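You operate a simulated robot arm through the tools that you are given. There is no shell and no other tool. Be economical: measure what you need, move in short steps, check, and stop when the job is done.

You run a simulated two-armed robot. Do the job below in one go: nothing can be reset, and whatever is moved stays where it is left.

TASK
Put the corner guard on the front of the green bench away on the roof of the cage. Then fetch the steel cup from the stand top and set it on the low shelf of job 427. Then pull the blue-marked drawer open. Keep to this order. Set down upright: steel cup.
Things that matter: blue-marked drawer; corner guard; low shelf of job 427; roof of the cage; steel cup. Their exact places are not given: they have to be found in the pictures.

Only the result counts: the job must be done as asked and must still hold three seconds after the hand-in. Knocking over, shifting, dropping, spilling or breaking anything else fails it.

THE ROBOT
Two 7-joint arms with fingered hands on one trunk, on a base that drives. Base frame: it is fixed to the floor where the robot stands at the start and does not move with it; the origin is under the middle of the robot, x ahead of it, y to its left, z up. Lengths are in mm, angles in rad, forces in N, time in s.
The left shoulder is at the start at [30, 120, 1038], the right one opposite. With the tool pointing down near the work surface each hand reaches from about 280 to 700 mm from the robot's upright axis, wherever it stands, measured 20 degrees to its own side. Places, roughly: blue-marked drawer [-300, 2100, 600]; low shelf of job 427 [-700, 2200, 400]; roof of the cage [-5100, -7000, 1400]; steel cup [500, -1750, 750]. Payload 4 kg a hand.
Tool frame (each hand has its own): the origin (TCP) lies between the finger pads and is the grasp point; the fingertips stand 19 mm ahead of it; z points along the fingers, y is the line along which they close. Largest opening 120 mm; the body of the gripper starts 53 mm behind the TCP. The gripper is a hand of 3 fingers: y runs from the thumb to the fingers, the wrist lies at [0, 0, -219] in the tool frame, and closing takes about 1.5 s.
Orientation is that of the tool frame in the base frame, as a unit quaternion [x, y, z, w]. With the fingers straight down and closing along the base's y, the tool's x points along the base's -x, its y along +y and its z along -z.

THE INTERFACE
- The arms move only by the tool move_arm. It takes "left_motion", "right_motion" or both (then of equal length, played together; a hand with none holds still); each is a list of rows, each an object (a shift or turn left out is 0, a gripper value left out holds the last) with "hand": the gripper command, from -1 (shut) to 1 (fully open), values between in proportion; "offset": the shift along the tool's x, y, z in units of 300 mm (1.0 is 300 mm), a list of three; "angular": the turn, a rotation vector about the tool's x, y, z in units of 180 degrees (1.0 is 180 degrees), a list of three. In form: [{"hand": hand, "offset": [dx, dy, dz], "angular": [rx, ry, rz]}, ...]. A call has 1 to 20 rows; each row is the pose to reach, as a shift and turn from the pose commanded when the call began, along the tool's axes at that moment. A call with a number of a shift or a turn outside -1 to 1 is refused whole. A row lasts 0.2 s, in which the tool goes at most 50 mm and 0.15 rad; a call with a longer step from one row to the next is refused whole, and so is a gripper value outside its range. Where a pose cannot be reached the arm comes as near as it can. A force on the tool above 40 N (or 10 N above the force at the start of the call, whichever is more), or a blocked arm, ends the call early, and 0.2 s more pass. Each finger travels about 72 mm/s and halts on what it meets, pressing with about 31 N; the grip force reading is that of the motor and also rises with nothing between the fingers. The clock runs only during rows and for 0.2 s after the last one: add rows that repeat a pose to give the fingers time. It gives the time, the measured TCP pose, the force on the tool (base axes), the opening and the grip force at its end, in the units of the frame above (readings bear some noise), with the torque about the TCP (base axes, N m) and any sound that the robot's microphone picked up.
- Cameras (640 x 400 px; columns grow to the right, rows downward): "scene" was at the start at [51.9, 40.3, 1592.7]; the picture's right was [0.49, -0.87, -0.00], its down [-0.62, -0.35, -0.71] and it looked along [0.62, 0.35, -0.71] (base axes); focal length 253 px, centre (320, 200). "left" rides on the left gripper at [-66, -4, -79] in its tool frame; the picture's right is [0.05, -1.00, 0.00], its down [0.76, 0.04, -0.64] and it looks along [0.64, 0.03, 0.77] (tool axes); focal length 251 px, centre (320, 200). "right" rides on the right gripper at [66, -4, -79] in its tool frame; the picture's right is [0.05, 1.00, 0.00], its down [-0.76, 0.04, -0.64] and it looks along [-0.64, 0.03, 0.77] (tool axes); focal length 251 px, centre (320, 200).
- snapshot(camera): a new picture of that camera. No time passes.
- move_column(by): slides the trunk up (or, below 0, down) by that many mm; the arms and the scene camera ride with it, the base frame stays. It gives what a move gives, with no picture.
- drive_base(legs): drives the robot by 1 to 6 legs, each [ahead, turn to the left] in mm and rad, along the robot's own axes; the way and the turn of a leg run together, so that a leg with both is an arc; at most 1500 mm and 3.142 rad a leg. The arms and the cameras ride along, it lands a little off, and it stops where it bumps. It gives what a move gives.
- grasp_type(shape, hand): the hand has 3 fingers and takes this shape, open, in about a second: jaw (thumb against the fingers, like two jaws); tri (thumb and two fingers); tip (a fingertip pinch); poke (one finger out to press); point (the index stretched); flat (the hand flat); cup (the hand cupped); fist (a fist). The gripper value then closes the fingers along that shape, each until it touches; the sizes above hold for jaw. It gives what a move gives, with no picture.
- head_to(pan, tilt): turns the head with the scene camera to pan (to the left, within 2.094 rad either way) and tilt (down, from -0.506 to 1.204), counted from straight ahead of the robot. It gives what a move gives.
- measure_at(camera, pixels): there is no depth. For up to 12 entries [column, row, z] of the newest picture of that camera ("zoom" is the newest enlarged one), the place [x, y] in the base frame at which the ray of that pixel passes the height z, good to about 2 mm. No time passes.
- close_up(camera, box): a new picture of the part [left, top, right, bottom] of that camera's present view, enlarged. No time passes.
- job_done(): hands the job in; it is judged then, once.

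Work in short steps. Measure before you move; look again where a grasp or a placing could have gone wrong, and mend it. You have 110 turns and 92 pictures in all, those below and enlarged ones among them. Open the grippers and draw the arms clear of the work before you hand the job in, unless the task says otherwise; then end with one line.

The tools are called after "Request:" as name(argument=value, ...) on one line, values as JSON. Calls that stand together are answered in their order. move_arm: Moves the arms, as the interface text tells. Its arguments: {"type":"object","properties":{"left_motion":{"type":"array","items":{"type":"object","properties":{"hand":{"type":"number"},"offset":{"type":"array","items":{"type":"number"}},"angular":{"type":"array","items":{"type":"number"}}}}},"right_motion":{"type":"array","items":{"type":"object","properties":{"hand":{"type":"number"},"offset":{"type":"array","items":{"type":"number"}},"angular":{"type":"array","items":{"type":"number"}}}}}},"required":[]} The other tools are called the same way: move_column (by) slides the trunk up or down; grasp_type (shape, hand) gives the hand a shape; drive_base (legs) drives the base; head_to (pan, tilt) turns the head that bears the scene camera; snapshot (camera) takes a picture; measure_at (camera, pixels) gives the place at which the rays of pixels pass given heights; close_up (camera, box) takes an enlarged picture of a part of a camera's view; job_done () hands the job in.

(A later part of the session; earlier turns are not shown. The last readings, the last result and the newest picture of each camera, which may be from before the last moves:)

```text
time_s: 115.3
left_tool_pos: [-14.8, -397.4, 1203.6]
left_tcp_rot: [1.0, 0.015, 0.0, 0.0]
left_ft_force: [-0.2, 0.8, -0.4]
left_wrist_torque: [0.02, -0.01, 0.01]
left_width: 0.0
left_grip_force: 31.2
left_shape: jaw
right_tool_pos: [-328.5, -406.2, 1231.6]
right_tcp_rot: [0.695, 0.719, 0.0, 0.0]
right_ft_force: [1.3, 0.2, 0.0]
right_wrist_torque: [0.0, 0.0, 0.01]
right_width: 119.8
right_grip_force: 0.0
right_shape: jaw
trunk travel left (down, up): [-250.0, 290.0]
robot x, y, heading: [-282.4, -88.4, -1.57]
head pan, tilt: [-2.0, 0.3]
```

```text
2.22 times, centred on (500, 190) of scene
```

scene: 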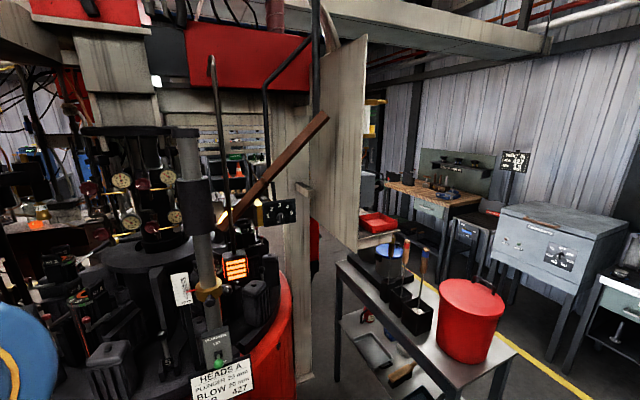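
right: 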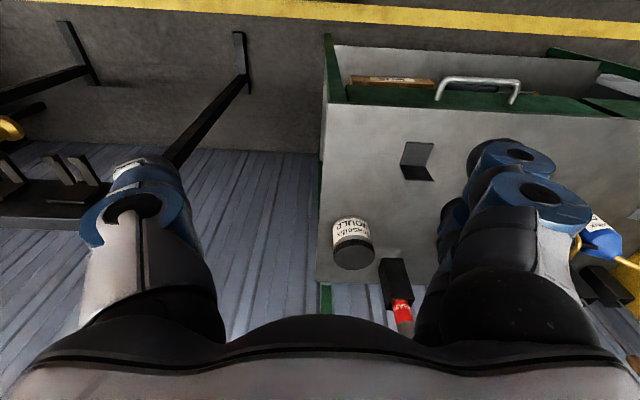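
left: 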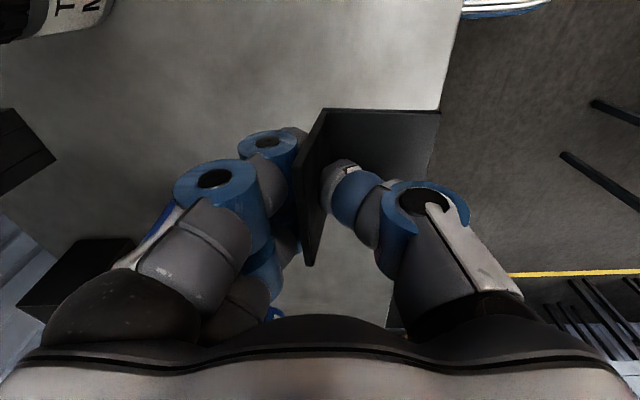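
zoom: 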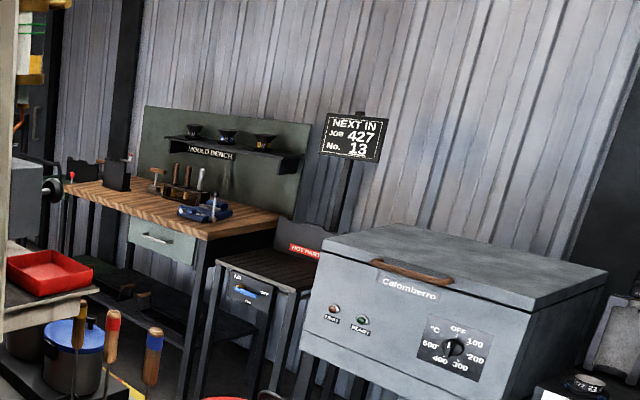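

Walkway west lies between the cart (y<~900) and the yellow line (y≈1950). I reverse to about (−150,1390), then turn right in small legs to face −x.

Request:
drive_base(legs=[[0, -0.09], [-1480, 0]])

Request:
drive_base(legs=[[0, -0.74]])

Request:
drive_base(legs=[[0, -0.74]])

Request:
head_to(pan=0.0, tilt=0.4)

Request:
snapshot(camera="scene")

```text
time_s: 123.2
left_tool_pos: [91.3, 1041.9, 1203.8]
left_tcp_rot: [0.999, -0.037, 0.0, 0.0]
left_ft_force: [-0.6, -0.6, 0.0]
left_wrist_torque: [-0.02, -0.01, 0.0]
left_width: 0.2
left_grip_force: 31.1
left_shape: jaw
right_tool_pos: [-221.7, 1066.2, 1232.2]
right_tcp_rot: [0.732, 0.681, 0.001, 0.0]
right_ft_force: [0.0, -0.4, 0.0]
right_wrist_torque: [-0.01, 0.03, -0.02]
right_width: 120.0
right_grip_force: 0.0
right_shape: jaw
trunk travel left (down, up): [-250.0, 290.0]
robot x, y, heading: [-146.5, 1375.9, -1.675]
head pan, tilt: [-2.0, 0.3]
```

```text
time_s: 125.5
left_tool_pos: [-196.3, 970.8, 1202.5]
left_tcp_rot: [0.92, -0.392, 0.001, -0.001]
left_ft_force: [-0.6, 0.0, -0.3]
left_wrist_torque: [-0.01, -0.06, -0.03]
left_width: 0.0
left_grip_force: 31.6
left_shape: jaw
right_tool_pos: [-412.8, 1198.2, 1230.5]
right_tcp_rot: [0.927, 0.374, 0.001, 0.001]
right_ft_force: [0.7, -0.2, -0.6]
right_wrist_torque: [-0.03, 0.0, 0.0]
right_width: 119.8
right_grip_force: 0.0
right_shape: jaw
trunk travel left (down, up): [-250.0, 290.0]
robot x, y, heading: [-122.5, 1350.5, -2.401]
head pan, tilt: [-2.0, 0.3]
```

```text
time_s: 127.8
left_tool_pos: [-429.8, 1116.1, 1204.4]
left_tcp_rot: [0.719, -0.695, 0.001, 0.0]
left_ft_force: [-0.4, 0.6, 0.1]
left_wrist_torque: [-0.04, 0.0, 0.03]
left_width: 0.0
left_grip_force: 30.6
left_shape: jaw
right_tool_pos: [-441.0, 1429.7, 1230.7]
right_tcp_rot: [1.0, 0.019, 0.001, 0.001]
right_ft_force: [-0.2, 0.8, 0.8]
right_wrist_torque: [0.0, 0.01, 0.05]
right_width: 120.1
right_grip_force: 0.1
right_shape: jaw
trunk travel left (down, up): [-250.0, 290.0]
robot x, y, heading: [-124.3, 1316.2, -3.119]
head pan, tilt: [-2.0, 0.3]
```

```text
time_s: 129.8
left_tool_pos: [-430.6, 1115.0, 1203.4]
left_tcp_rot: [0.719, -0.695, 0.0, 0.0]
left_ft_force: [-0.2, -0.3, 0.1]
left_wrist_torque: [0.06, -0.01, 0.02]
left_width: 0.0
left_grip_force: 30.9
left_shape: jaw
right_tool_pos: [-439.4, 1428.2, 1230.9]
right_tcp_rot: [1.0, 0.02, 0.001, 0.0]
right_ft_force: [-0.6, -0.4, 0.4]
right_wrist_torque: [0.03, -0.01, 0.05]
right_width: 119.9
right_grip_force: 0.0
right_shape: jaw
trunk travel left (down, up): [-250.0, 290.0]
robot x, y, heading: [-124.3, 1321.9, -3.122]
head pan, tilt: [0.0, 0.4]
```

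```text
63 pictures are left
```

scene: 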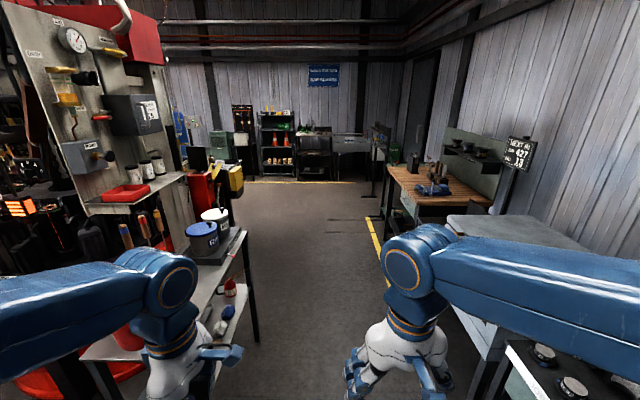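

Clear view west. I measure floor points: cart leg (258,340), red/yellow truck foot (230,225), line, far line, thin dark marks (350,222).

Request:
measure_at(camera="scene", pixels=[[258, 342, 0], [232, 225, 0], [375, 250, 0], [300, 183, 0], [350, 222, 0], [385, 222, 0], [245, 182, 0], [380, 300, 0], [215, 290, 750]])

Request:
close_up(camera="scene", box=[160, 90, 440, 265])

```text
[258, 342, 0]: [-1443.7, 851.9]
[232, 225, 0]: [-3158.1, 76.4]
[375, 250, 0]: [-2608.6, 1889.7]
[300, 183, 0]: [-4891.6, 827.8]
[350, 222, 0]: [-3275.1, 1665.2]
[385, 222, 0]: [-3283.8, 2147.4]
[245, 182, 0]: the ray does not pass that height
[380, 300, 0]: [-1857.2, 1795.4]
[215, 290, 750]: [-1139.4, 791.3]
```

```text
2.29 times, centred on (300, 178) of scene
```

zoom: 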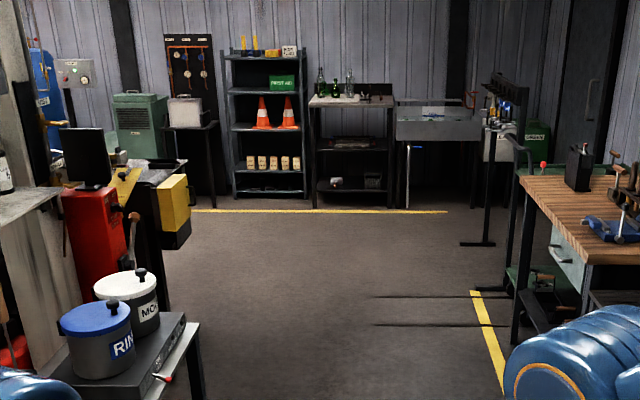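

Two thin stand feet lie at x −3275/−2900, y>1600; stay below y 1400. I drive 2.3 m west.

Request:
drive_base(legs=[[1150, -0.02], [1150, 0]])

Request:
head_to(pan=0.6, tilt=0.3)

Request:
snapshot(camera="scene")

```text
time_s: 141.3
left_tool_pos: [-2779.0, 1104.9, 1201.9]
left_tcp_rot: [0.714, -0.7, 0.001, -0.001]
left_ft_force: [0.2, -0.7, 0.0]
left_wrist_torque: [0.0, 0.0, 0.02]
left_width: 0.0
left_grip_force: 31.2
left_shape: jaw
right_tool_pos: [-2784.5, 1418.2, 1231.0]
right_tcp_rot: [1.0, 0.013, 0.001, 0.001]
right_ft_force: [0.0, 0.5, -0.3]
right_wrist_torque: [-0.01, -0.01, 0.04]
right_width: 120.0
right_grip_force: 0.1
right_shape: jaw
trunk travel left (down, up): [-250.0, 290.0]
robot x, y, heading: [-2468.6, 1305.7, -3.138]
head pan, tilt: [0.0, 0.4]
```

```text
time_s: 142.3
left_tool_pos: [-2778.5, 1105.7, 1203.8]
left_tcp_rot: [0.715, -0.699, 0.0, 0.0]
left_ft_force: [0.5, 0.5, 0.4]
left_wrist_torque: [0.03, -0.01, -0.01]
left_width: 0.0
left_grip_force: 30.4
left_shape: jaw
right_tool_pos: [-2783.5, 1418.0, 1230.6]
right_tcp_rot: [1.0, 0.012, 0.0, 0.0]
right_ft_force: [1.0, 0.0, -0.1]
right_wrist_torque: [0.03, 0.01, 0.03]
right_width: 120.1
right_grip_force: 0.1
right_shape: jaw
trunk travel left (down, up): [-250.0, 290.0]
robot x, y, heading: [-2466.9, 1302.6, -3.139]
head pan, tilt: [0.6, 0.3]
```

```text
61 pictures are left
```

scene: 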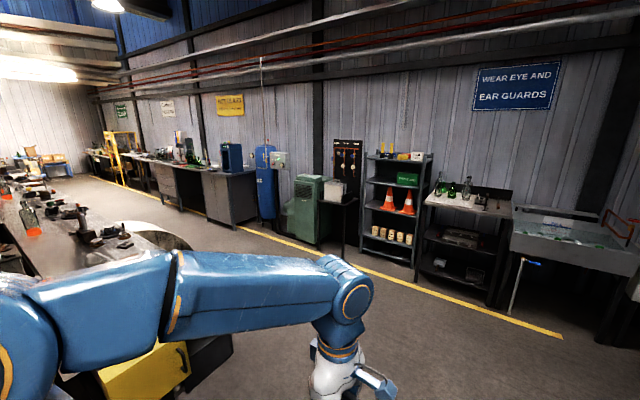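

The yellow cage is at (112,155) at the far end of the west walkway. I measure the line and obstacles.

Request:
measure_at(camera="scene", pixels=[[560, 337, 0], [300, 248, 0], [190, 205, 0], [232, 335, 0], [190, 255, 0], [190, 245, 900], [160, 260, 0], [185, 235, 900]])

Request:
close_up(camera="scene", box=[0, 90, 280, 265])

```text
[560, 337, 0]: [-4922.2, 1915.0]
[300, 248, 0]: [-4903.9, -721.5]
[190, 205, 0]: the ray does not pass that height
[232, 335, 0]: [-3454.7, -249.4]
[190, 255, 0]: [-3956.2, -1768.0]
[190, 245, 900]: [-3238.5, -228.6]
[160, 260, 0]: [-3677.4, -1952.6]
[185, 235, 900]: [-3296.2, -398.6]
```

```text
2.29 times, centred on (140, 178) of scene
```

zoom: 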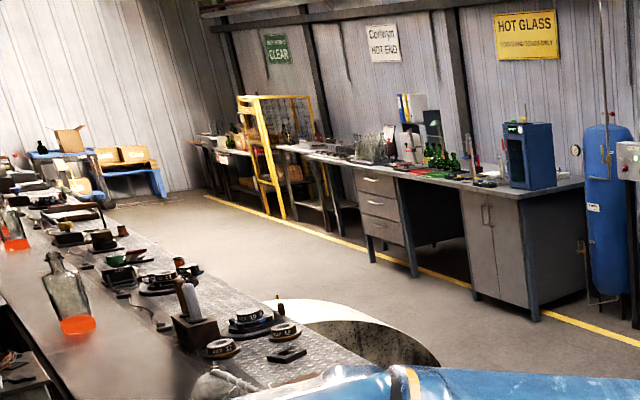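

I drive to x≈−4250 and turn left in two steps to face −y.

Request:
drive_base(legs=[[890, 0], [890, 0]])

Request:
drive_base(legs=[[0, 0.78]])

Request:
drive_base(legs=[[0, 0.78]])

Request:
head_to(pan=0.0, tilt=0.35)

Request:
snapshot(camera="scene")

```text
time_s: 151.3
left_tool_pos: [-4568.3, 1109.4, 1202.7]
left_tcp_rot: [0.711, -0.703, 0.001, -0.001]
left_ft_force: [0.1, -0.2, 0.3]
left_wrist_torque: [-0.02, 0.02, 0.01]
left_width: 0.0
left_grip_force: 30.9
left_shape: jaw
right_tool_pos: [-4570.8, 1422.5, 1230.5]
right_tcp_rot: [1.0, 0.006, 0.001, 0.0]
right_ft_force: [-0.7, -0.1, -0.6]
right_wrist_torque: [-0.04, -0.01, 0.02]
right_width: 120.0
right_grip_force: 0.1
right_shape: jaw
trunk travel left (down, up): [-250.0, 290.0]
robot x, y, heading: [-4255.5, 1303.3, 3.136]
head pan, tilt: [0.6, 0.3]
```

```text
time_s: 153.7
left_tool_pos: [-4341.3, 943.5, 1203.2]
left_tcp_rot: [0.925, -0.38, 0.001, -0.002]
left_ft_force: [-0.9, -0.1, -0.3]
left_wrist_torque: [0.01, -0.03, -0.01]
left_width: 0.0
left_grip_force: 30.8
left_shape: jaw
right_tool_pos: [-4563.7, 1165.6, 1230.6]
right_tcp_rot: [0.922, 0.388, 0.001, 0.0]
right_ft_force: [0.4, 0.3, 0.9]
right_wrist_torque: [0.02, 0.0, -0.04]
right_width: 120.0
right_grip_force: 0.1
right_shape: jaw
trunk travel left (down, up): [-250.0, 290.0]
robot x, y, heading: [-4282.1, 1324.0, -2.368]
head pan, tilt: [0.6, 0.3]
```

```text
time_s: 156.2
left_tool_pos: [-4047.4, 1015.5, 1203.7]
left_tcp_rot: [1.0, 0.01, 0.0, -0.001]
left_ft_force: [0.5, 0.4, -0.5]
left_wrist_torque: [0.02, 0.02, 0.0]
left_width: 0.0
left_grip_force: 30.9
left_shape: jaw
right_tool_pos: [-4360.4, 1009.1, 1231.0]
right_tcp_rot: [0.699, 0.715, 0.0, 0.0]
right_ft_force: [0.4, -0.8, 0.6]
right_wrist_torque: [0.0, 0.05, -0.01]
right_width: 120.0
right_grip_force: 0.1
right_shape: jaw
trunk travel left (down, up): [-250.0, 290.0]
robot x, y, heading: [-4317.7, 1329.7, -1.568]
head pan, tilt: [0.6, 0.3]
```

```text
time_s: 157.2
left_tool_pos: [-4048.4, 1016.0, 1204.1]
left_tcp_rot: [1.0, 0.01, 0.0, -0.001]
left_ft_force: [1.1, -0.4, -0.2]
left_wrist_torque: [-0.01, 0.0, -0.02]
left_width: 0.3
left_grip_force: 30.5
left_shape: jaw
right_tool_pos: [-4361.5, 1012.3, 1230.4]
right_tcp_rot: [0.699, 0.715, 0.001, -0.001]
right_ft_force: [-0.2, 0.6, -0.2]
right_wrist_torque: [0.0, 0.03, 0.0]
right_width: 119.9
right_grip_force: 0.0
right_shape: jaw
trunk travel left (down, up): [-250.0, 290.0]
robot x, y, heading: [-4315.5, 1326.0, -1.577]
head pan, tilt: [0.0, 0.351]
```

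```text
59 pictures are left
```

scene: 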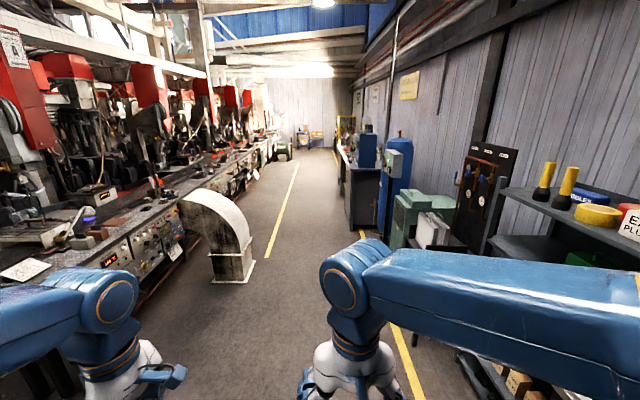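

A duct stands on the left at (250,275); I measure the passage.

Request:
measure_at(camera="scene", pixels=[[255, 263, 0], [240, 283, 0], [265, 255, 0], [297, 175, 0], [365, 232, 0], [400, 330, 0], [345, 222, 0], [350, 195, 0]])

Request:
close_up(camera="scene", box=[200, 90, 440, 240])

```text
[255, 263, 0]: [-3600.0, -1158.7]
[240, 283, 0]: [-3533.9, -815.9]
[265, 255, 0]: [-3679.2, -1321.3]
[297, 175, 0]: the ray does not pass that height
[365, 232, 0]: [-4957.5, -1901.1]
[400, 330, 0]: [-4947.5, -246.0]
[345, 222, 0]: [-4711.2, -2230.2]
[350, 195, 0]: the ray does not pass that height
```

```text
2.67 times, centred on (320, 165) of scene
```

zoom: 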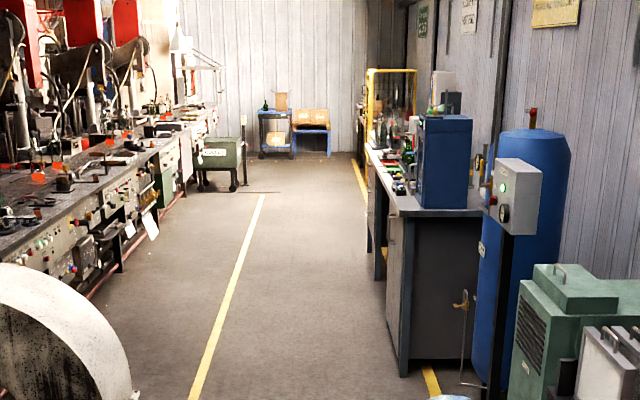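

I drive 5.6 m south at x≈−4230, then look again.

Request:
drive_base(legs=[[1400, 0.04], [1400, 0], [1400, -0.01], [1400, 0]])

Request:
snapshot(camera="scene")

```text
time_s: 180.7
left_tool_pos: [-4235.6, -3774.2, 1199.3]
left_tcp_rot: [1.0, -0.029, 0.0, -0.006]
left_ft_force: [1.2, -1.9, -0.6]
left_wrist_torque: [0.12, 0.01, -0.02]
left_width: 0.1
left_grip_force: 31.4
left_shape: jaw
right_tool_pos: [-4549.0, -3755.5, 1228.9]
right_tcp_rot: [0.724, 0.69, 0.003, -0.003]
right_ft_force: [0.3, -1.0, -0.1]
right_wrist_torque: [0.1, 0.0, -0.04]
right_width: 120.2
right_grip_force: 0.0
right_shape: jaw
trunk travel left (down, up): [-250.0, 290.0]
robot x, y, heading: [-4454.4, -3437.8, -1.827]
head pan, tilt: [0.0, 0.351]
stopped in leg 4: the robot was blocked; the commanded pose is now the measured one
```

```text
57 pictures are left
```

scene: 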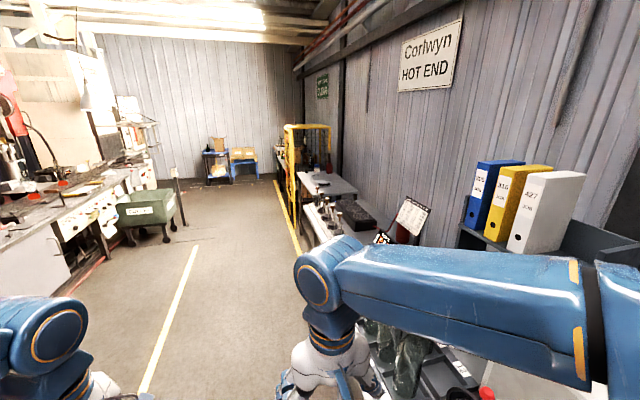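

It got blocked and turned a little (heading −1.83). I look at the right side to see the contact.

Request:
head_to(pan=-0.7, tilt=0.95)

Request:
snapshot(camera="scene")

Request:
head_to(pan=0.3, tilt=1.1)

Request:
snapshot(camera="scene")

```text
time_s: 181.8
left_tool_pos: [-4238.0, -3766.9, 1201.9]
left_tcp_rot: [1.0, -0.028, 0.002, -0.002]
left_ft_force: [0.5, -0.5, -0.1]
left_wrist_torque: [-0.02, 0.03, 0.0]
left_width: 0.0
left_grip_force: 31.1
left_shape: jaw
right_tool_pos: [-4549.3, -3749.5, 1231.9]
right_tcp_rot: [0.724, 0.69, 0.001, 0.0]
right_ft_force: [-0.1, -1.1, 0.4]
right_wrist_torque: [0.01, 0.03, -0.06]
right_width: 119.9
right_grip_force: 0.0
right_shape: jaw
trunk travel left (down, up): [-250.0, 290.0]
robot x, y, heading: [-4453.3, -3440.0, -1.826]
head pan, tilt: [-0.7, 0.949]
```

```text
56 pictures are left
```

scene: 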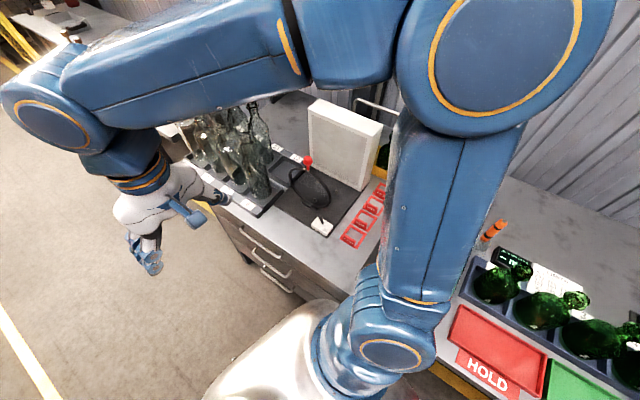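

```text
time_s: 183.1
left_tool_pos: [-4237.2, -3766.3, 1202.1]
left_tcp_rot: [1.0, -0.028, 0.0, -0.002]
left_ft_force: [-0.2, 0.6, -0.6]
left_wrist_torque: [-0.02, -0.01, 0.0]
left_width: 0.3
left_grip_force: 31.1
left_shape: jaw
right_tool_pos: [-4548.4, -3747.2, 1232.4]
right_tcp_rot: [0.724, 0.69, 0.001, 0.001]
right_ft_force: [0.4, 0.4, -0.4]
right_wrist_torque: [-0.02, 0.01, -0.02]
right_width: 119.9
right_grip_force: 0.1
right_shape: jaw
trunk travel left (down, up): [-250.0, 290.0]
robot x, y, heading: [-4451.9, -3438.9, -1.826]
head pan, tilt: [0.3, 1.1]
```

```text
55 pictures are left
```

scene: 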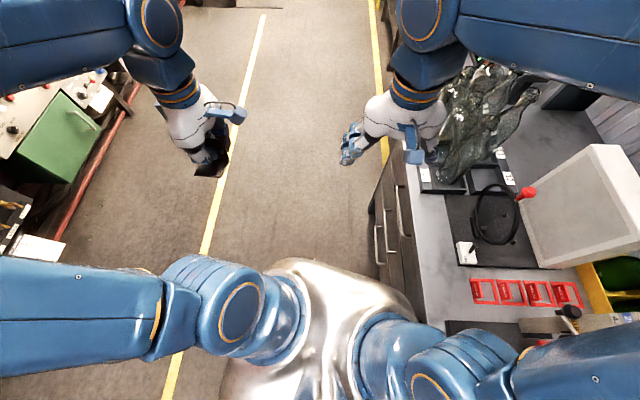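

The base rubs the desk's drawers on the right. I measure the desk edge and the left console side.

Request:
measure_at(camera="scene", pixels=[[410, 200, 750], [425, 290, 750], [378, 150, 0], [260, 30, 0], [75, 215, 0], [140, 85, 0], [372, 262, 0]])

```text
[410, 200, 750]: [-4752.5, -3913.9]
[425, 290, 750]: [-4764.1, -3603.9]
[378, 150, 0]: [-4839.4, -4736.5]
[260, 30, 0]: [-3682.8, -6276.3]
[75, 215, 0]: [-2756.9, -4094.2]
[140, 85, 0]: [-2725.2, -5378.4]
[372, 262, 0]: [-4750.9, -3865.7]
```

Room lies to the left (console at x≈−2740). I reverse clear of the desk, then swing left to x≈−4000.

Request:
drive_base(legs=[[-900, 0]])

Request:
drive_base(legs=[[0, 0.6], [600, 0]])

Request:
drive_base(legs=[[0, -0.34]])

Request:
head_to(pan=-0.25, tilt=0.5)

Request:
snapshot(camera="scene")

```text
time_s: 187.7
left_tool_pos: [-4014.7, -2907.0, 1202.4]
left_tcp_rot: [1.0, -0.022, 0.001, -0.003]
left_ft_force: [-0.5, 0.5, -0.8]
left_wrist_torque: [-0.03, -0.01, 0.02]
left_width: 0.0
left_grip_force: 31.0
left_shape: jaw
right_tool_pos: [-4327.4, -2892.7, 1231.7]
right_tcp_rot: [0.72, 0.694, 0.001, 0.001]
right_ft_force: [0.1, 0.4, -0.7]
right_wrist_torque: [-0.03, -0.03, 0.0]
right_width: 120.0
right_grip_force: 0.1
right_shape: jaw
trunk travel left (down, up): [-250.0, 290.0]
robot x, y, heading: [-4236.1, -2582.5, -1.818]
head pan, tilt: [0.3, 1.1]
```

```text
time_s: 192.7
left_tool_pos: [-3662.4, -3280.1, 1201.9]
left_tcp_rot: [0.961, 0.276, 0.0, -0.003]
left_ft_force: [0.1, 0.6, -0.2]
left_wrist_torque: [0.02, 0.0, 0.01]
left_width: 0.0
left_grip_force: 31.5
left_shape: jaw
right_tool_pos: [-3927.2, -3448.3, 1231.1]
right_tcp_rot: [0.481, 0.877, 0.001, 0.0]
right_ft_force: [0.7, -0.1, -0.5]
right_wrist_torque: [0.04, -0.01, 0.01]
right_width: 119.9
right_grip_force: 0.1
right_shape: jaw
trunk travel left (down, up): [-250.0, 290.0]
robot x, y, heading: [-4030.3, -3139.8, -1.204]
head pan, tilt: [0.3, 1.1]
```

```text
time_s: 194.2
left_tool_pos: [-3729.9, -3395.4, 1203.4]
left_tcp_rot: [0.994, 0.11, 0.001, -0.002]
left_ft_force: [-0.1, 0.7, 0.1]
left_wrist_torque: [-0.01, -0.02, -0.02]
left_width: 0.0
left_grip_force: 31.1
left_shape: jaw
right_tool_pos: [-4034.8, -3464.2, 1230.8]
right_tcp_rot: [0.622, 0.783, -0.001, 0.0]
right_ft_force: [0.2, 0.2, -0.7]
right_wrist_torque: [-0.02, -0.03, -0.03]
right_width: 120.0
right_grip_force: 0.2
right_shape: jaw
trunk travel left (down, up): [-250.0, 290.0]
robot x, y, heading: [-4011.0, -3138.9, -1.54]
head pan, tilt: [0.3, 1.1]
```

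```text
time_s: 195.2
left_tool_pos: [-3729.4, -3394.9, 1201.4]
left_tcp_rot: [0.994, 0.111, 0.0, -0.002]
left_ft_force: [0.0, -0.3, -0.1]
left_wrist_torque: [0.02, -0.03, 0.02]
left_width: 0.0
left_grip_force: 30.7
left_shape: jaw
right_tool_pos: [-4034.1, -3462.8, 1231.3]
right_tcp_rot: [0.622, 0.783, 0.001, 0.0]
right_ft_force: [-0.7, -0.2, 0.1]
right_wrist_torque: [0.0, 0.01, 0.04]
right_width: 119.7
right_grip_force: 0.0
right_shape: jaw
trunk travel left (down, up): [-250.0, 290.0]
robot x, y, heading: [-4012.9, -3139.3, -1.544]
head pan, tilt: [-0.25, 0.499]
```

```text
54 pictures are left
```

scene: 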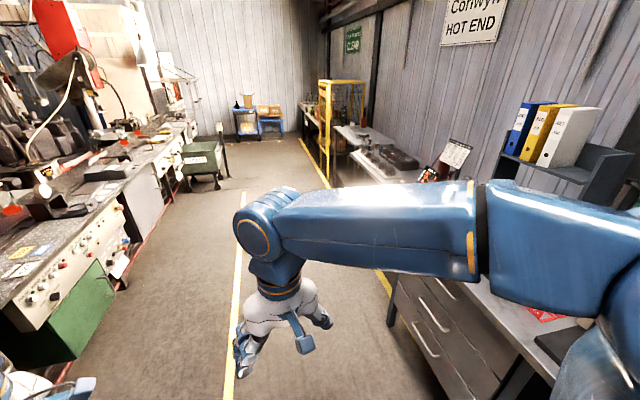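

Readings of base pose and hand pose seem to disagree a bit; I check by measuring the right hand's fingertips in this picture at their height.

Request:
measure_at(camera="scene", pixels=[[283, 345, 1220], [240, 372, 1212], [324, 322, 1212], [237, 390, 0], [240, 260, 0], [305, 145, 0], [388, 285, 0], [320, 170, 0]])

```text
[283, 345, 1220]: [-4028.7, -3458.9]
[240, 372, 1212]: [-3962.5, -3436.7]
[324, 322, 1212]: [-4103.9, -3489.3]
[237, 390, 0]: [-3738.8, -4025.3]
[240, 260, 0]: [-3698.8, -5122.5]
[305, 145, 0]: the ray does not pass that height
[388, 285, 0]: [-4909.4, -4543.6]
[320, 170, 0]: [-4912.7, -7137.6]
```

Hand readings agree with measurements, good. I drive 2.4 m on and view the cage.

Request:
drive_base(legs=[[1200, -0.03], [1200, 0]])

Request:
head_to(pan=-0.5, tilt=0.3)

Request:
snapshot(camera="scene")

```text
time_s: 206.9
left_tool_pos: [-3717.6, -5792.6, 1203.4]
left_tcp_rot: [0.995, 0.096, 0.0, -0.003]
left_ft_force: [0.6, -0.3, -0.3]
left_wrist_torque: [0.0, 0.05, 0.02]
left_width: 0.0
left_grip_force: 31.1
left_shape: jaw
right_tool_pos: [-4026.2, -5851.7, 1232.3]
right_tcp_rot: [0.634, 0.774, 0.001, 0.0]
right_ft_force: [0.5, 0.4, 0.6]
right_wrist_torque: [-0.01, 0.01, -0.02]
right_width: 120.3
right_grip_force: 0.0
right_shape: jaw
trunk travel left (down, up): [-250.0, 290.0]
robot x, y, heading: [-3994.5, -5527.8, -1.573]
head pan, tilt: [-0.25, 0.499]
```

```text
time_s: 207.7
left_tool_pos: [-3718.1, -5792.7, 1202.2]
left_tcp_rot: [0.995, 0.096, 0.0, -0.003]
left_ft_force: [-0.1, 0.0, -0.6]
left_wrist_torque: [-0.04, 0.01, 0.0]
left_width: 0.0
left_grip_force: 30.7
left_shape: jaw
right_tool_pos: [-4025.2, -5851.4, 1231.7]
right_tcp_rot: [0.634, 0.774, 0.002, 0.0]
right_ft_force: [-0.2, 0.1, -0.3]
right_wrist_torque: [0.01, -0.04, -0.02]
right_width: 120.1
right_grip_force: 0.1
right_shape: jaw
trunk travel left (down, up): [-250.0, 290.0]
robot x, y, heading: [-3995.3, -5533.0, -1.572]
head pan, tilt: [-0.499, 0.3]
```

```text
53 pictures are left
```

scene: 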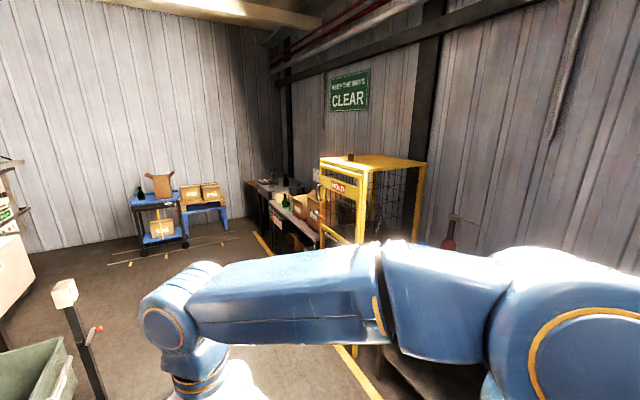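

The HOLD cage with a yellow roof is ahead-right. I enlarge it.

Request:
close_up(camera="scene", box=[290, 130, 450, 260])

Request:
measure_at(camera="scene", pixels=[[321, 156, 1400], [361, 169, 1400], [427, 162, 1400], [381, 154, 1400], [355, 350, 0], [350, 154, 1400]])

```text
3.08 times, centred on (370, 195) of scene
```

zoom: 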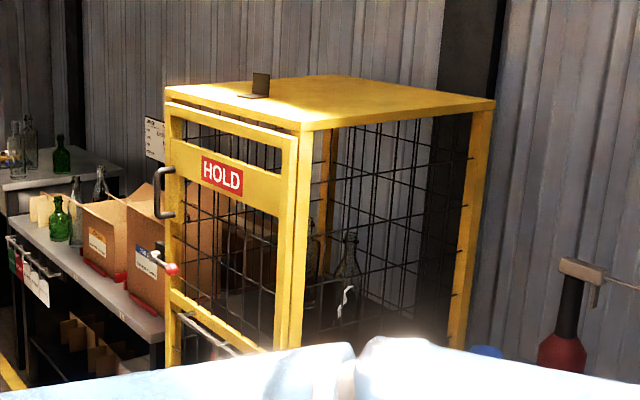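

```text
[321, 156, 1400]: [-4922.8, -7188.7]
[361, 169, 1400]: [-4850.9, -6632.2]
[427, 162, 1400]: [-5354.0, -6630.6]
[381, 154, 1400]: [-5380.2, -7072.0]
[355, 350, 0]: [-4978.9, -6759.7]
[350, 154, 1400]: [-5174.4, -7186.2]
```

The roof is solid sheet and already bears another guard near (−5100,−7050); I'll put mine clear of it at about (−5000,−6780). I raise the trunk, drive to y≈−6590 and turn right toward the cage.

Request:
move_column(by=285)

Request:
drive_base(legs=[[1060, 0]])

Request:
drive_base(legs=[[0, -0.78]])

Request:
drive_base(legs=[[0, -0.78]])

Request:
head_to(pan=0.1, tilt=0.5)

Request:
snapshot(camera="scene")

```text
time_s: 210.6
left_tool_pos: [-3717.6, -5791.2, 1486.7]
left_tcp_rot: [0.995, 0.096, 0.001, -0.002]
left_ft_force: [0.9, 0.1, -0.1]
left_wrist_torque: [-0.02, 0.01, -0.02]
left_width: 0.0
left_grip_force: 31.9
left_shape: jaw
right_tool_pos: [-4025.9, -5852.5, 1517.0]
right_tcp_rot: [0.633, 0.774, 0.001, -0.001]
right_ft_force: [-0.4, -0.3, -0.7]
right_wrist_torque: [0.01, 0.01, -0.03]
right_width: 119.8
right_grip_force: 0.1
right_shape: jaw
trunk travel left (down, up): [-535.0, 5.0]
robot x, y, heading: [-3995.1, -5526.8, -1.574]
head pan, tilt: [-0.499, 0.3]
```

```text
time_s: 216.0
left_tool_pos: [-3722.6, -6841.4, 1486.9]
left_tcp_rot: [0.995, 0.095, 0.001, -0.001]
left_ft_force: [0.5, 0.0, -0.6]
left_wrist_torque: [0.01, 0.03, -0.03]
left_width: 0.2
left_grip_force: 30.8
left_shape: jaw
right_tool_pos: [-4029.4, -6899.9, 1517.5]
right_tcp_rot: [0.634, 0.774, 0.001, 0.001]
right_ft_force: [0.1, 0.3, -0.5]
right_wrist_torque: [0.04, 0.0, 0.05]
right_width: 119.8
right_grip_force: 0.1
right_shape: jaw
trunk travel left (down, up): [-535.0, 5.0]
robot x, y, heading: [-4000.2, -6581.2, -1.577]
head pan, tilt: [-0.499, 0.3]
```

```text
time_s: 218.4
left_tool_pos: [-3985.2, -6957.9, 1488.6]
left_tcp_rot: [0.958, -0.286, 0.002, -0.002]
left_ft_force: [0.5, 0.3, -0.4]
left_wrist_torque: [-0.01, 0.0, 0.02]
left_width: 0.0
left_grip_force: 30.5
left_shape: jaw
right_tool_pos: [-4246.4, -6787.3, 1516.6]
right_tcp_rot: [0.878, 0.478, 0.002, 0.001]
right_ft_force: [0.8, 0.2, 0.0]
right_wrist_torque: [0.01, 0.01, 0.03]
right_width: 120.0
right_grip_force: 0.1
right_shape: jaw
trunk travel left (down, up): [-535.0, 5.0]
robot x, y, heading: [-3977.5, -6600.1, -2.349]
head pan, tilt: [-0.499, 0.3]
```

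```text
time_s: 220.8
left_tool_pos: [-4233.2, -6847.1, 1486.7]
left_tcp_rot: [0.78, -0.626, 0.002, 0.0]
left_ft_force: [-0.4, -0.2, 0.4]
left_wrist_torque: [-0.03, 0.0, -0.01]
left_width: 0.0
left_grip_force: 31.1
left_shape: jaw
right_tool_pos: [-4300.8, -6540.6, 1516.7]
right_tcp_rot: [0.994, 0.112, 0.002, 0.002]
right_ft_force: [-0.2, 0.7, -0.3]
right_wrist_torque: [-0.05, 0.02, 0.02]
right_width: 119.8
right_grip_force: 0.0
right_shape: jaw
trunk travel left (down, up): [-535.0, 5.0]
robot x, y, heading: [-3971.2, -6639.8, -3.118]
head pan, tilt: [-0.499, 0.3]
```

```text
time_s: 221.8
left_tool_pos: [-4231.5, -6852.0, 1486.7]
left_tcp_rot: [0.78, -0.626, 0.002, -0.001]
left_ft_force: [-0.3, -0.4, -0.7]
left_wrist_torque: [0.0, 0.0, 0.01]
left_width: 0.1
left_grip_force: 31.3
left_shape: jaw
right_tool_pos: [-4298.1, -6544.7, 1516.6]
right_tcp_rot: [0.994, 0.111, 0.001, -0.001]
right_ft_force: [-0.1, -0.9, 0.4]
right_wrist_torque: [0.05, -0.01, 0.0]
right_width: 119.9
right_grip_force: 0.0
right_shape: jaw
trunk travel left (down, up): [-535.0, 5.0]
robot x, y, heading: [-3977.2, -6635.9, -3.117]
head pan, tilt: [0.099, 0.499]
```

```text
51 pictures are left
```

scene: 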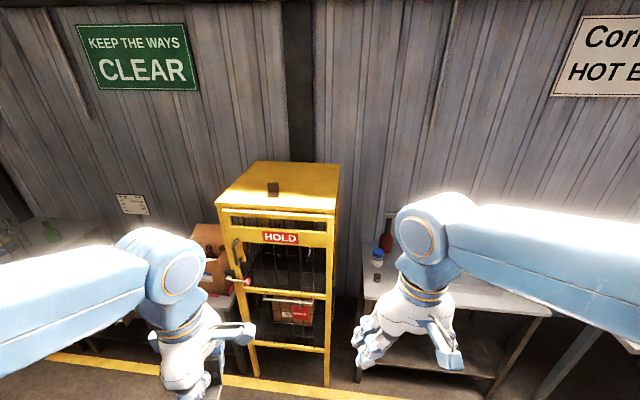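

I measure the roof corners (z 1400), feet, and the other guard.

Request:
measure_at(camera="scene", pixels=[[217, 206, 1400], [335, 213, 1400], [340, 165, 1400], [257, 161, 1400], [253, 373, 0], [327, 385, 0], [217, 206, 1380], [335, 213, 1380], [273, 196, 1400], [273, 184, 1450]])

Request:
close_up(camera="scene", box=[200, 150, 360, 250])

```text
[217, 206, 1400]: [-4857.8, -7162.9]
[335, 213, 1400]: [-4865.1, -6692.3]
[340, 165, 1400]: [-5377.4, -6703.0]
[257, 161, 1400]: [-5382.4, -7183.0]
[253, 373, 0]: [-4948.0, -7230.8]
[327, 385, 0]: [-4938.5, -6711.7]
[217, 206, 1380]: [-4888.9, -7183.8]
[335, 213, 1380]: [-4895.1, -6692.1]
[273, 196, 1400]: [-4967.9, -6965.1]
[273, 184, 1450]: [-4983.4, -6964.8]
```

```text
4.00 times, centred on (280, 200) of scene
```

zoom: 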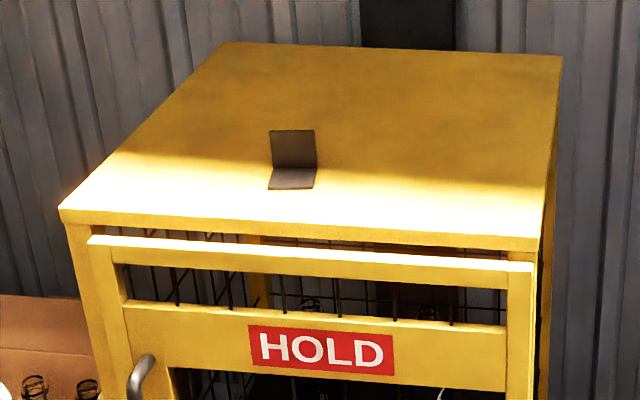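

Roof seems at z≈1365±15, y −7190…−6700, front edge x≈−4930. I drive 500 mm closer and remeasure for height.

Request:
drive_base(legs=[[500, -0.02]])

Request:
head_to(pan=0.3, tilt=0.8)

Request:
snapshot(camera="scene")

```text
time_s: 224.8
left_tool_pos: [-4743.5, -6850.9, 1488.2]
left_tcp_rot: [0.773, -0.634, 0.002, -0.001]
left_ft_force: [-0.1, -0.1, -0.9]
left_wrist_torque: [-0.02, -0.01, 0.01]
left_width: 0.1
left_grip_force: 30.8
left_shape: jaw
right_tool_pos: [-4804.5, -6543.8, 1517.1]
right_tcp_rot: [0.995, 0.1, 0.0, 0.001]
right_ft_force: [-0.8, 0.1, -0.2]
right_wrist_torque: [0.0, -0.02, -0.02]
right_width: 120.0
right_grip_force: 0.1
right_shape: jaw
trunk travel left (down, up): [-535.0, 5.0]
robot x, y, heading: [-4479.8, -6646.3, -3.146]
head pan, tilt: [0.099, 0.499]
```

```text
time_s: 225.6
left_tool_pos: [-4745.1, -6852.0, 1488.0]
left_tcp_rot: [0.772, -0.635, 0.003, -0.002]
left_ft_force: [0.9, 0.1, -0.7]
left_wrist_torque: [0.01, -0.04, 0.02]
left_width: 0.3
left_grip_force: 30.5
left_shape: jaw
right_tool_pos: [-4805.2, -6543.4, 1516.1]
right_tcp_rot: [0.995, 0.101, 0.001, 0.0]
right_ft_force: [0.1, 0.2, -0.1]
right_wrist_torque: [0.01, -0.02, 0.0]
right_width: 120.2
right_grip_force: 0.0
right_shape: jaw
trunk travel left (down, up): [-535.0, 5.0]
robot x, y, heading: [-4485.2, -6645.5, -3.14]
head pan, tilt: [0.3, 0.799]
```

```text
49 pictures are left
```

scene: 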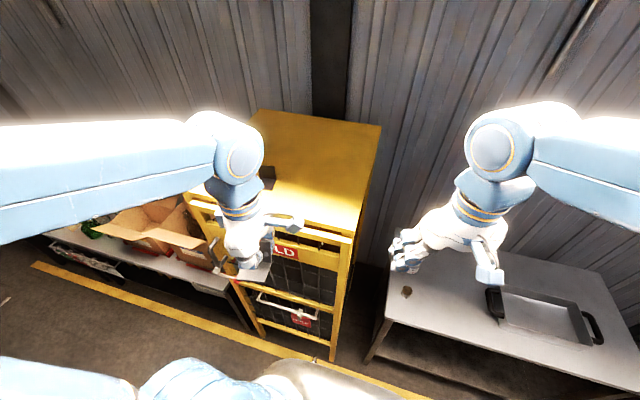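

Request:
measure_at(camera="scene", pixels=[[353, 234, 1400], [353, 234, 1380], [353, 234, 1360], [353, 234, 1340], [381, 126, 1400], [381, 126, 1360], [252, 110, 1400], [252, 110, 1360], [332, 360, 0], [268, 185, 1360], [268, 168, 1400]])

Request:
close_up(camera="scene", box=[220, 90, 400, 290])

```text
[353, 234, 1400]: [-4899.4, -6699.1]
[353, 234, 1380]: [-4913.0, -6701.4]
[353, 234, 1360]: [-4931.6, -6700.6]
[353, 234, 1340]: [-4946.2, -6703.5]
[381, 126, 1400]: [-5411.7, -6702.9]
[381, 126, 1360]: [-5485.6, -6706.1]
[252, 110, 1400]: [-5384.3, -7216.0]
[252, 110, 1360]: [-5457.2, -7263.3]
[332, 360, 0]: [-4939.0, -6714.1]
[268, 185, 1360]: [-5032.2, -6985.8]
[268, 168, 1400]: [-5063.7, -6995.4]
```

```text
2.00 times, centred on (310, 190) of scene
```

zoom: 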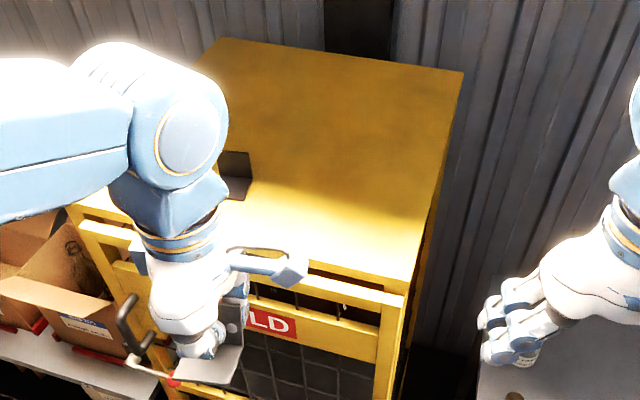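

Height estimates spread 1350–1395, so I'll feel for the roof. First move the hand level to above (−5050,−6800) at z 1488.

Request:
move_arm(left_motion=[{"offset": [-0.051, 0.138, 0]}, {"offset": [-0.103, 0.275, 0]}, {"offset": [-0.154, 0.413, 0]}, {"offset": [-0.205, 0.551, 0]}, {"offset": [-0.256, 0.689, 0]}, {"offset": [-0.308, 0.826, 0]}, {"offset": [-0.359, 0.964, 0]}, {"offset": [-0.359, 0.964, 0]}])

Request:
snapshot(camera="left")

Request:
snapshot(camera="scene")

```text
time_s: 227.4
left_tool_pos: [-5046.9, -6800.3, 1485.8]
left_tcp_rot: [0.773, -0.635, 0.002, -0.002]
left_ft_force: [0.2, -0.5, -1.1]
left_wrist_torque: [-0.02, 0.01, 0.0]
left_width: 0.0
left_grip_force: 31.0
left_shape: jaw
right_tool_pos: [-4804.6, -6544.4, 1516.1]
right_tcp_rot: [0.995, 0.101, 0.001, 0.0]
right_ft_force: [-1.2, 0.5, 0.2]
right_wrist_torque: [-0.01, 0.04, 0.01]
right_width: 120.0
right_grip_force: 0.0
right_shape: jaw
trunk travel left (down, up): [-535.0, 5.0]
robot x, y, heading: [-4481.6, -6643.4, -3.14]
head pan, tilt: [0.3, 0.799]
```

```text
47 pictures are left
```

left: 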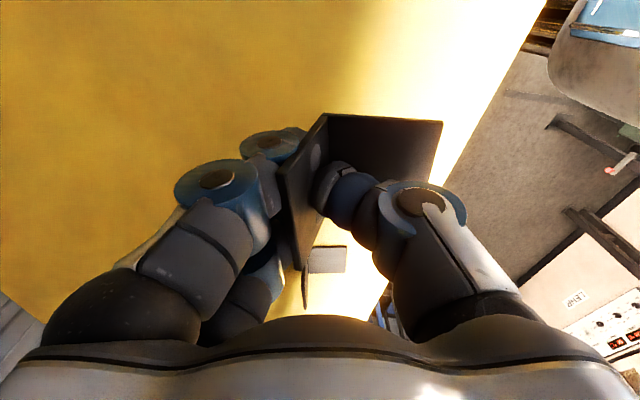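

```text
46 pictures are left
```

scene: 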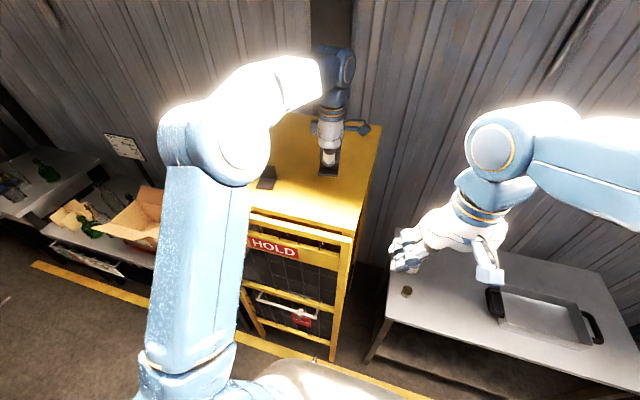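

I use the left view's roof edge (490,100) and other guard to pin the height.

Request:
measure_at(camera="left", pixels=[[492, 90, 1400], [492, 90, 1370], [492, 90, 1340], [530, 20, 1400], [530, 20, 1340], [347, 247, 1400], [347, 247, 1370], [347, 247, 1340], [345, 271, 1370]])

Request:
close_up(camera="scene", box=[240, 110, 400, 210])

```text
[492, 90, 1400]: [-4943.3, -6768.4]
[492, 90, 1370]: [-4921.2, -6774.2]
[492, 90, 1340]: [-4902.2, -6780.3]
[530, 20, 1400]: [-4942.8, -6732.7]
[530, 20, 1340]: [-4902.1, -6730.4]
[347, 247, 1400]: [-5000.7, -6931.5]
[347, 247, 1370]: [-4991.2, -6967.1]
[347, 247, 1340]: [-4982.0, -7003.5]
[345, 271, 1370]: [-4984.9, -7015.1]
```

```text
4.00 times, centred on (320, 160) of scene
```

zoom: 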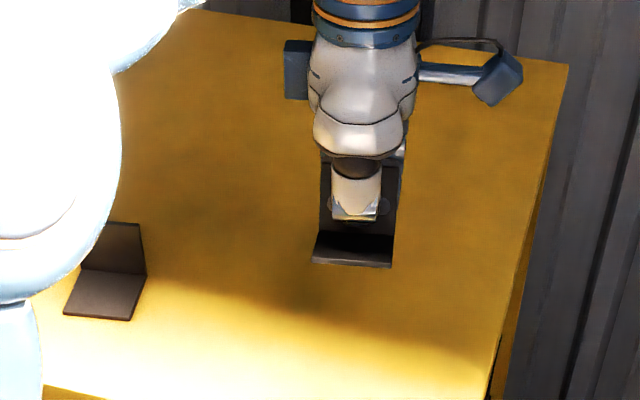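

Left and scene views agree: roof z≈1370, edge x≈−4921. Contact expected at TCP z≈1405; I descend to 1409, then feel.

Request:
move_arm(left_motion=[{"offset": [0, 0, 0.1]}, {"offset": [0, 0, 0.18]}, {"offset": [0, 0, 0.23]}, {"offset": [0, 0, 0.257]}, {"offset": [0, 0, 0.257]}])

Request:
move_arm(left_motion=[{"offset": [0, 0, 0.007]}, {"offset": [0, 0, 0.013]}, {"offset": [0, 0, 0.013]}])

Request:
close_up(camera="scene", box=[240, 110, 400, 210])

```text
time_s: 228.6
left_tool_pos: [-5048.7, -6801.8, 1409.6]
left_tcp_rot: [0.773, -0.635, 0.0, 0.001]
left_ft_force: [-4.6, -1.3, 13.7]
left_wrist_torque: [0.0, 0.09, 0.02]
left_width: 0.2
left_grip_force: 30.8
left_shape: jaw
right_tool_pos: [-4804.0, -6543.7, 1517.8]
right_tcp_rot: [0.995, 0.101, 0.001, 0.001]
right_ft_force: [0.7, -0.7, -0.6]
right_wrist_torque: [0.0, 0.0, 0.02]
right_width: 119.9
right_grip_force: 0.0
right_shape: jaw
trunk travel left (down, up): [-535.0, 5.0]
robot x, y, heading: [-4483.1, -6643.7, -3.138]
head pan, tilt: [0.3, 0.799]
```

```text
time_s: 229.4
left_tool_pos: [-5046.0, -6802.8, 1406.7]
left_tcp_rot: [0.773, -0.635, 0.0, 0.0]
left_ft_force: [-3.1, -1.6, 30.2]
left_wrist_torque: [-0.02, 0.02, -0.03]
left_width: 1.1
left_grip_force: 31.6
left_shape: jaw
right_tool_pos: [-4802.3, -6543.4, 1516.6]
right_tcp_rot: [0.995, 0.101, -0.001, 0.0]
right_ft_force: [0.6, -0.2, -0.5]
right_wrist_torque: [-0.01, 0.0, 0.01]
right_width: 119.8
right_grip_force: 0.0
right_shape: jaw
trunk travel left (down, up): [-535.0, 5.0]
robot x, y, heading: [-4483.6, -6645.5, -3.14]
head pan, tilt: [0.3, 0.799]
```

```text
4.00 times, centred on (320, 160) of scene
```

zoom: 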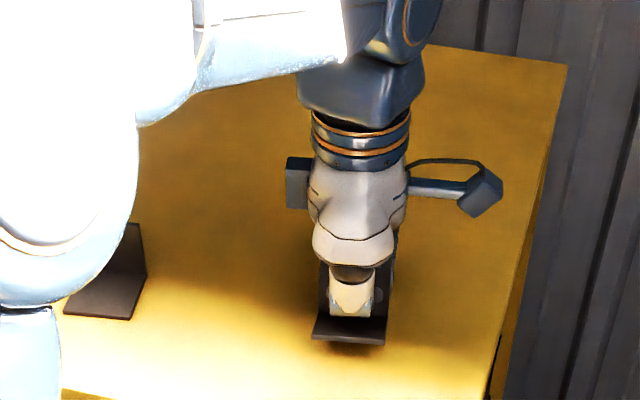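

Contact is made (30 N). I ease off 2 mm, open the hand partly, and lift away.

Request:
move_arm(left_motion=[{"offset": [0, 0, -0.006]}, {"offset": [0, 0, -0.006], "hand": -0.5}, {"offset": [0, 0, -0.006], "hand": 0.2}, {"offset": [0, 0, -0.006]}, {"offset": [0, 0, -0.006]}, {"offset": [0, 0, -0.006]}, {"offset": [0, 0, -0.1]}, {"offset": [0, 0, -0.22]}, {"offset": [0, 0, -0.35]}, {"offset": [0, 0, -0.35]}])

Request:
snapshot(camera="left")

Request:
close_up(camera="scene", box=[240, 110, 400, 210])

```text
time_s: 231.6
left_tool_pos: [-5048.7, -6802.9, 1511.3]
left_tcp_rot: [0.773, -0.635, 0.001, -0.002]
left_ft_force: [0.3, -0.9, 0.0]
left_wrist_torque: [-0.02, 0.0, 0.04]
left_width: 71.5
left_grip_force: 0.1
left_shape: jaw
right_tool_pos: [-4803.7, -6543.0, 1516.8]
right_tcp_rot: [0.995, 0.101, 0.001, 0.001]
right_ft_force: [0.7, -0.3, 0.7]
right_wrist_torque: [0.02, 0.0, -0.01]
right_width: 120.3
right_grip_force: 0.0
right_shape: jaw
trunk travel left (down, up): [-535.0, 5.0]
robot x, y, heading: [-4483.2, -6641.6, -3.139]
head pan, tilt: [0.3, 0.799]
```

```text
43 pictures are left
```

left: 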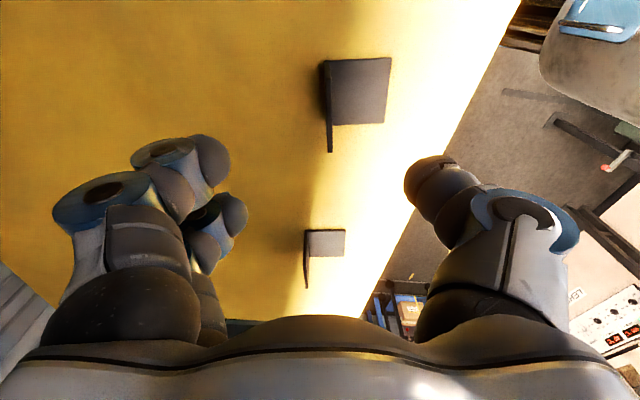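

```text
4.00 times, centred on (320, 160) of scene
```

zoom: 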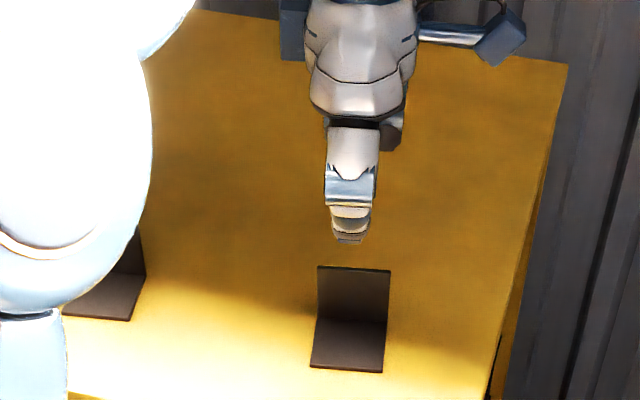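

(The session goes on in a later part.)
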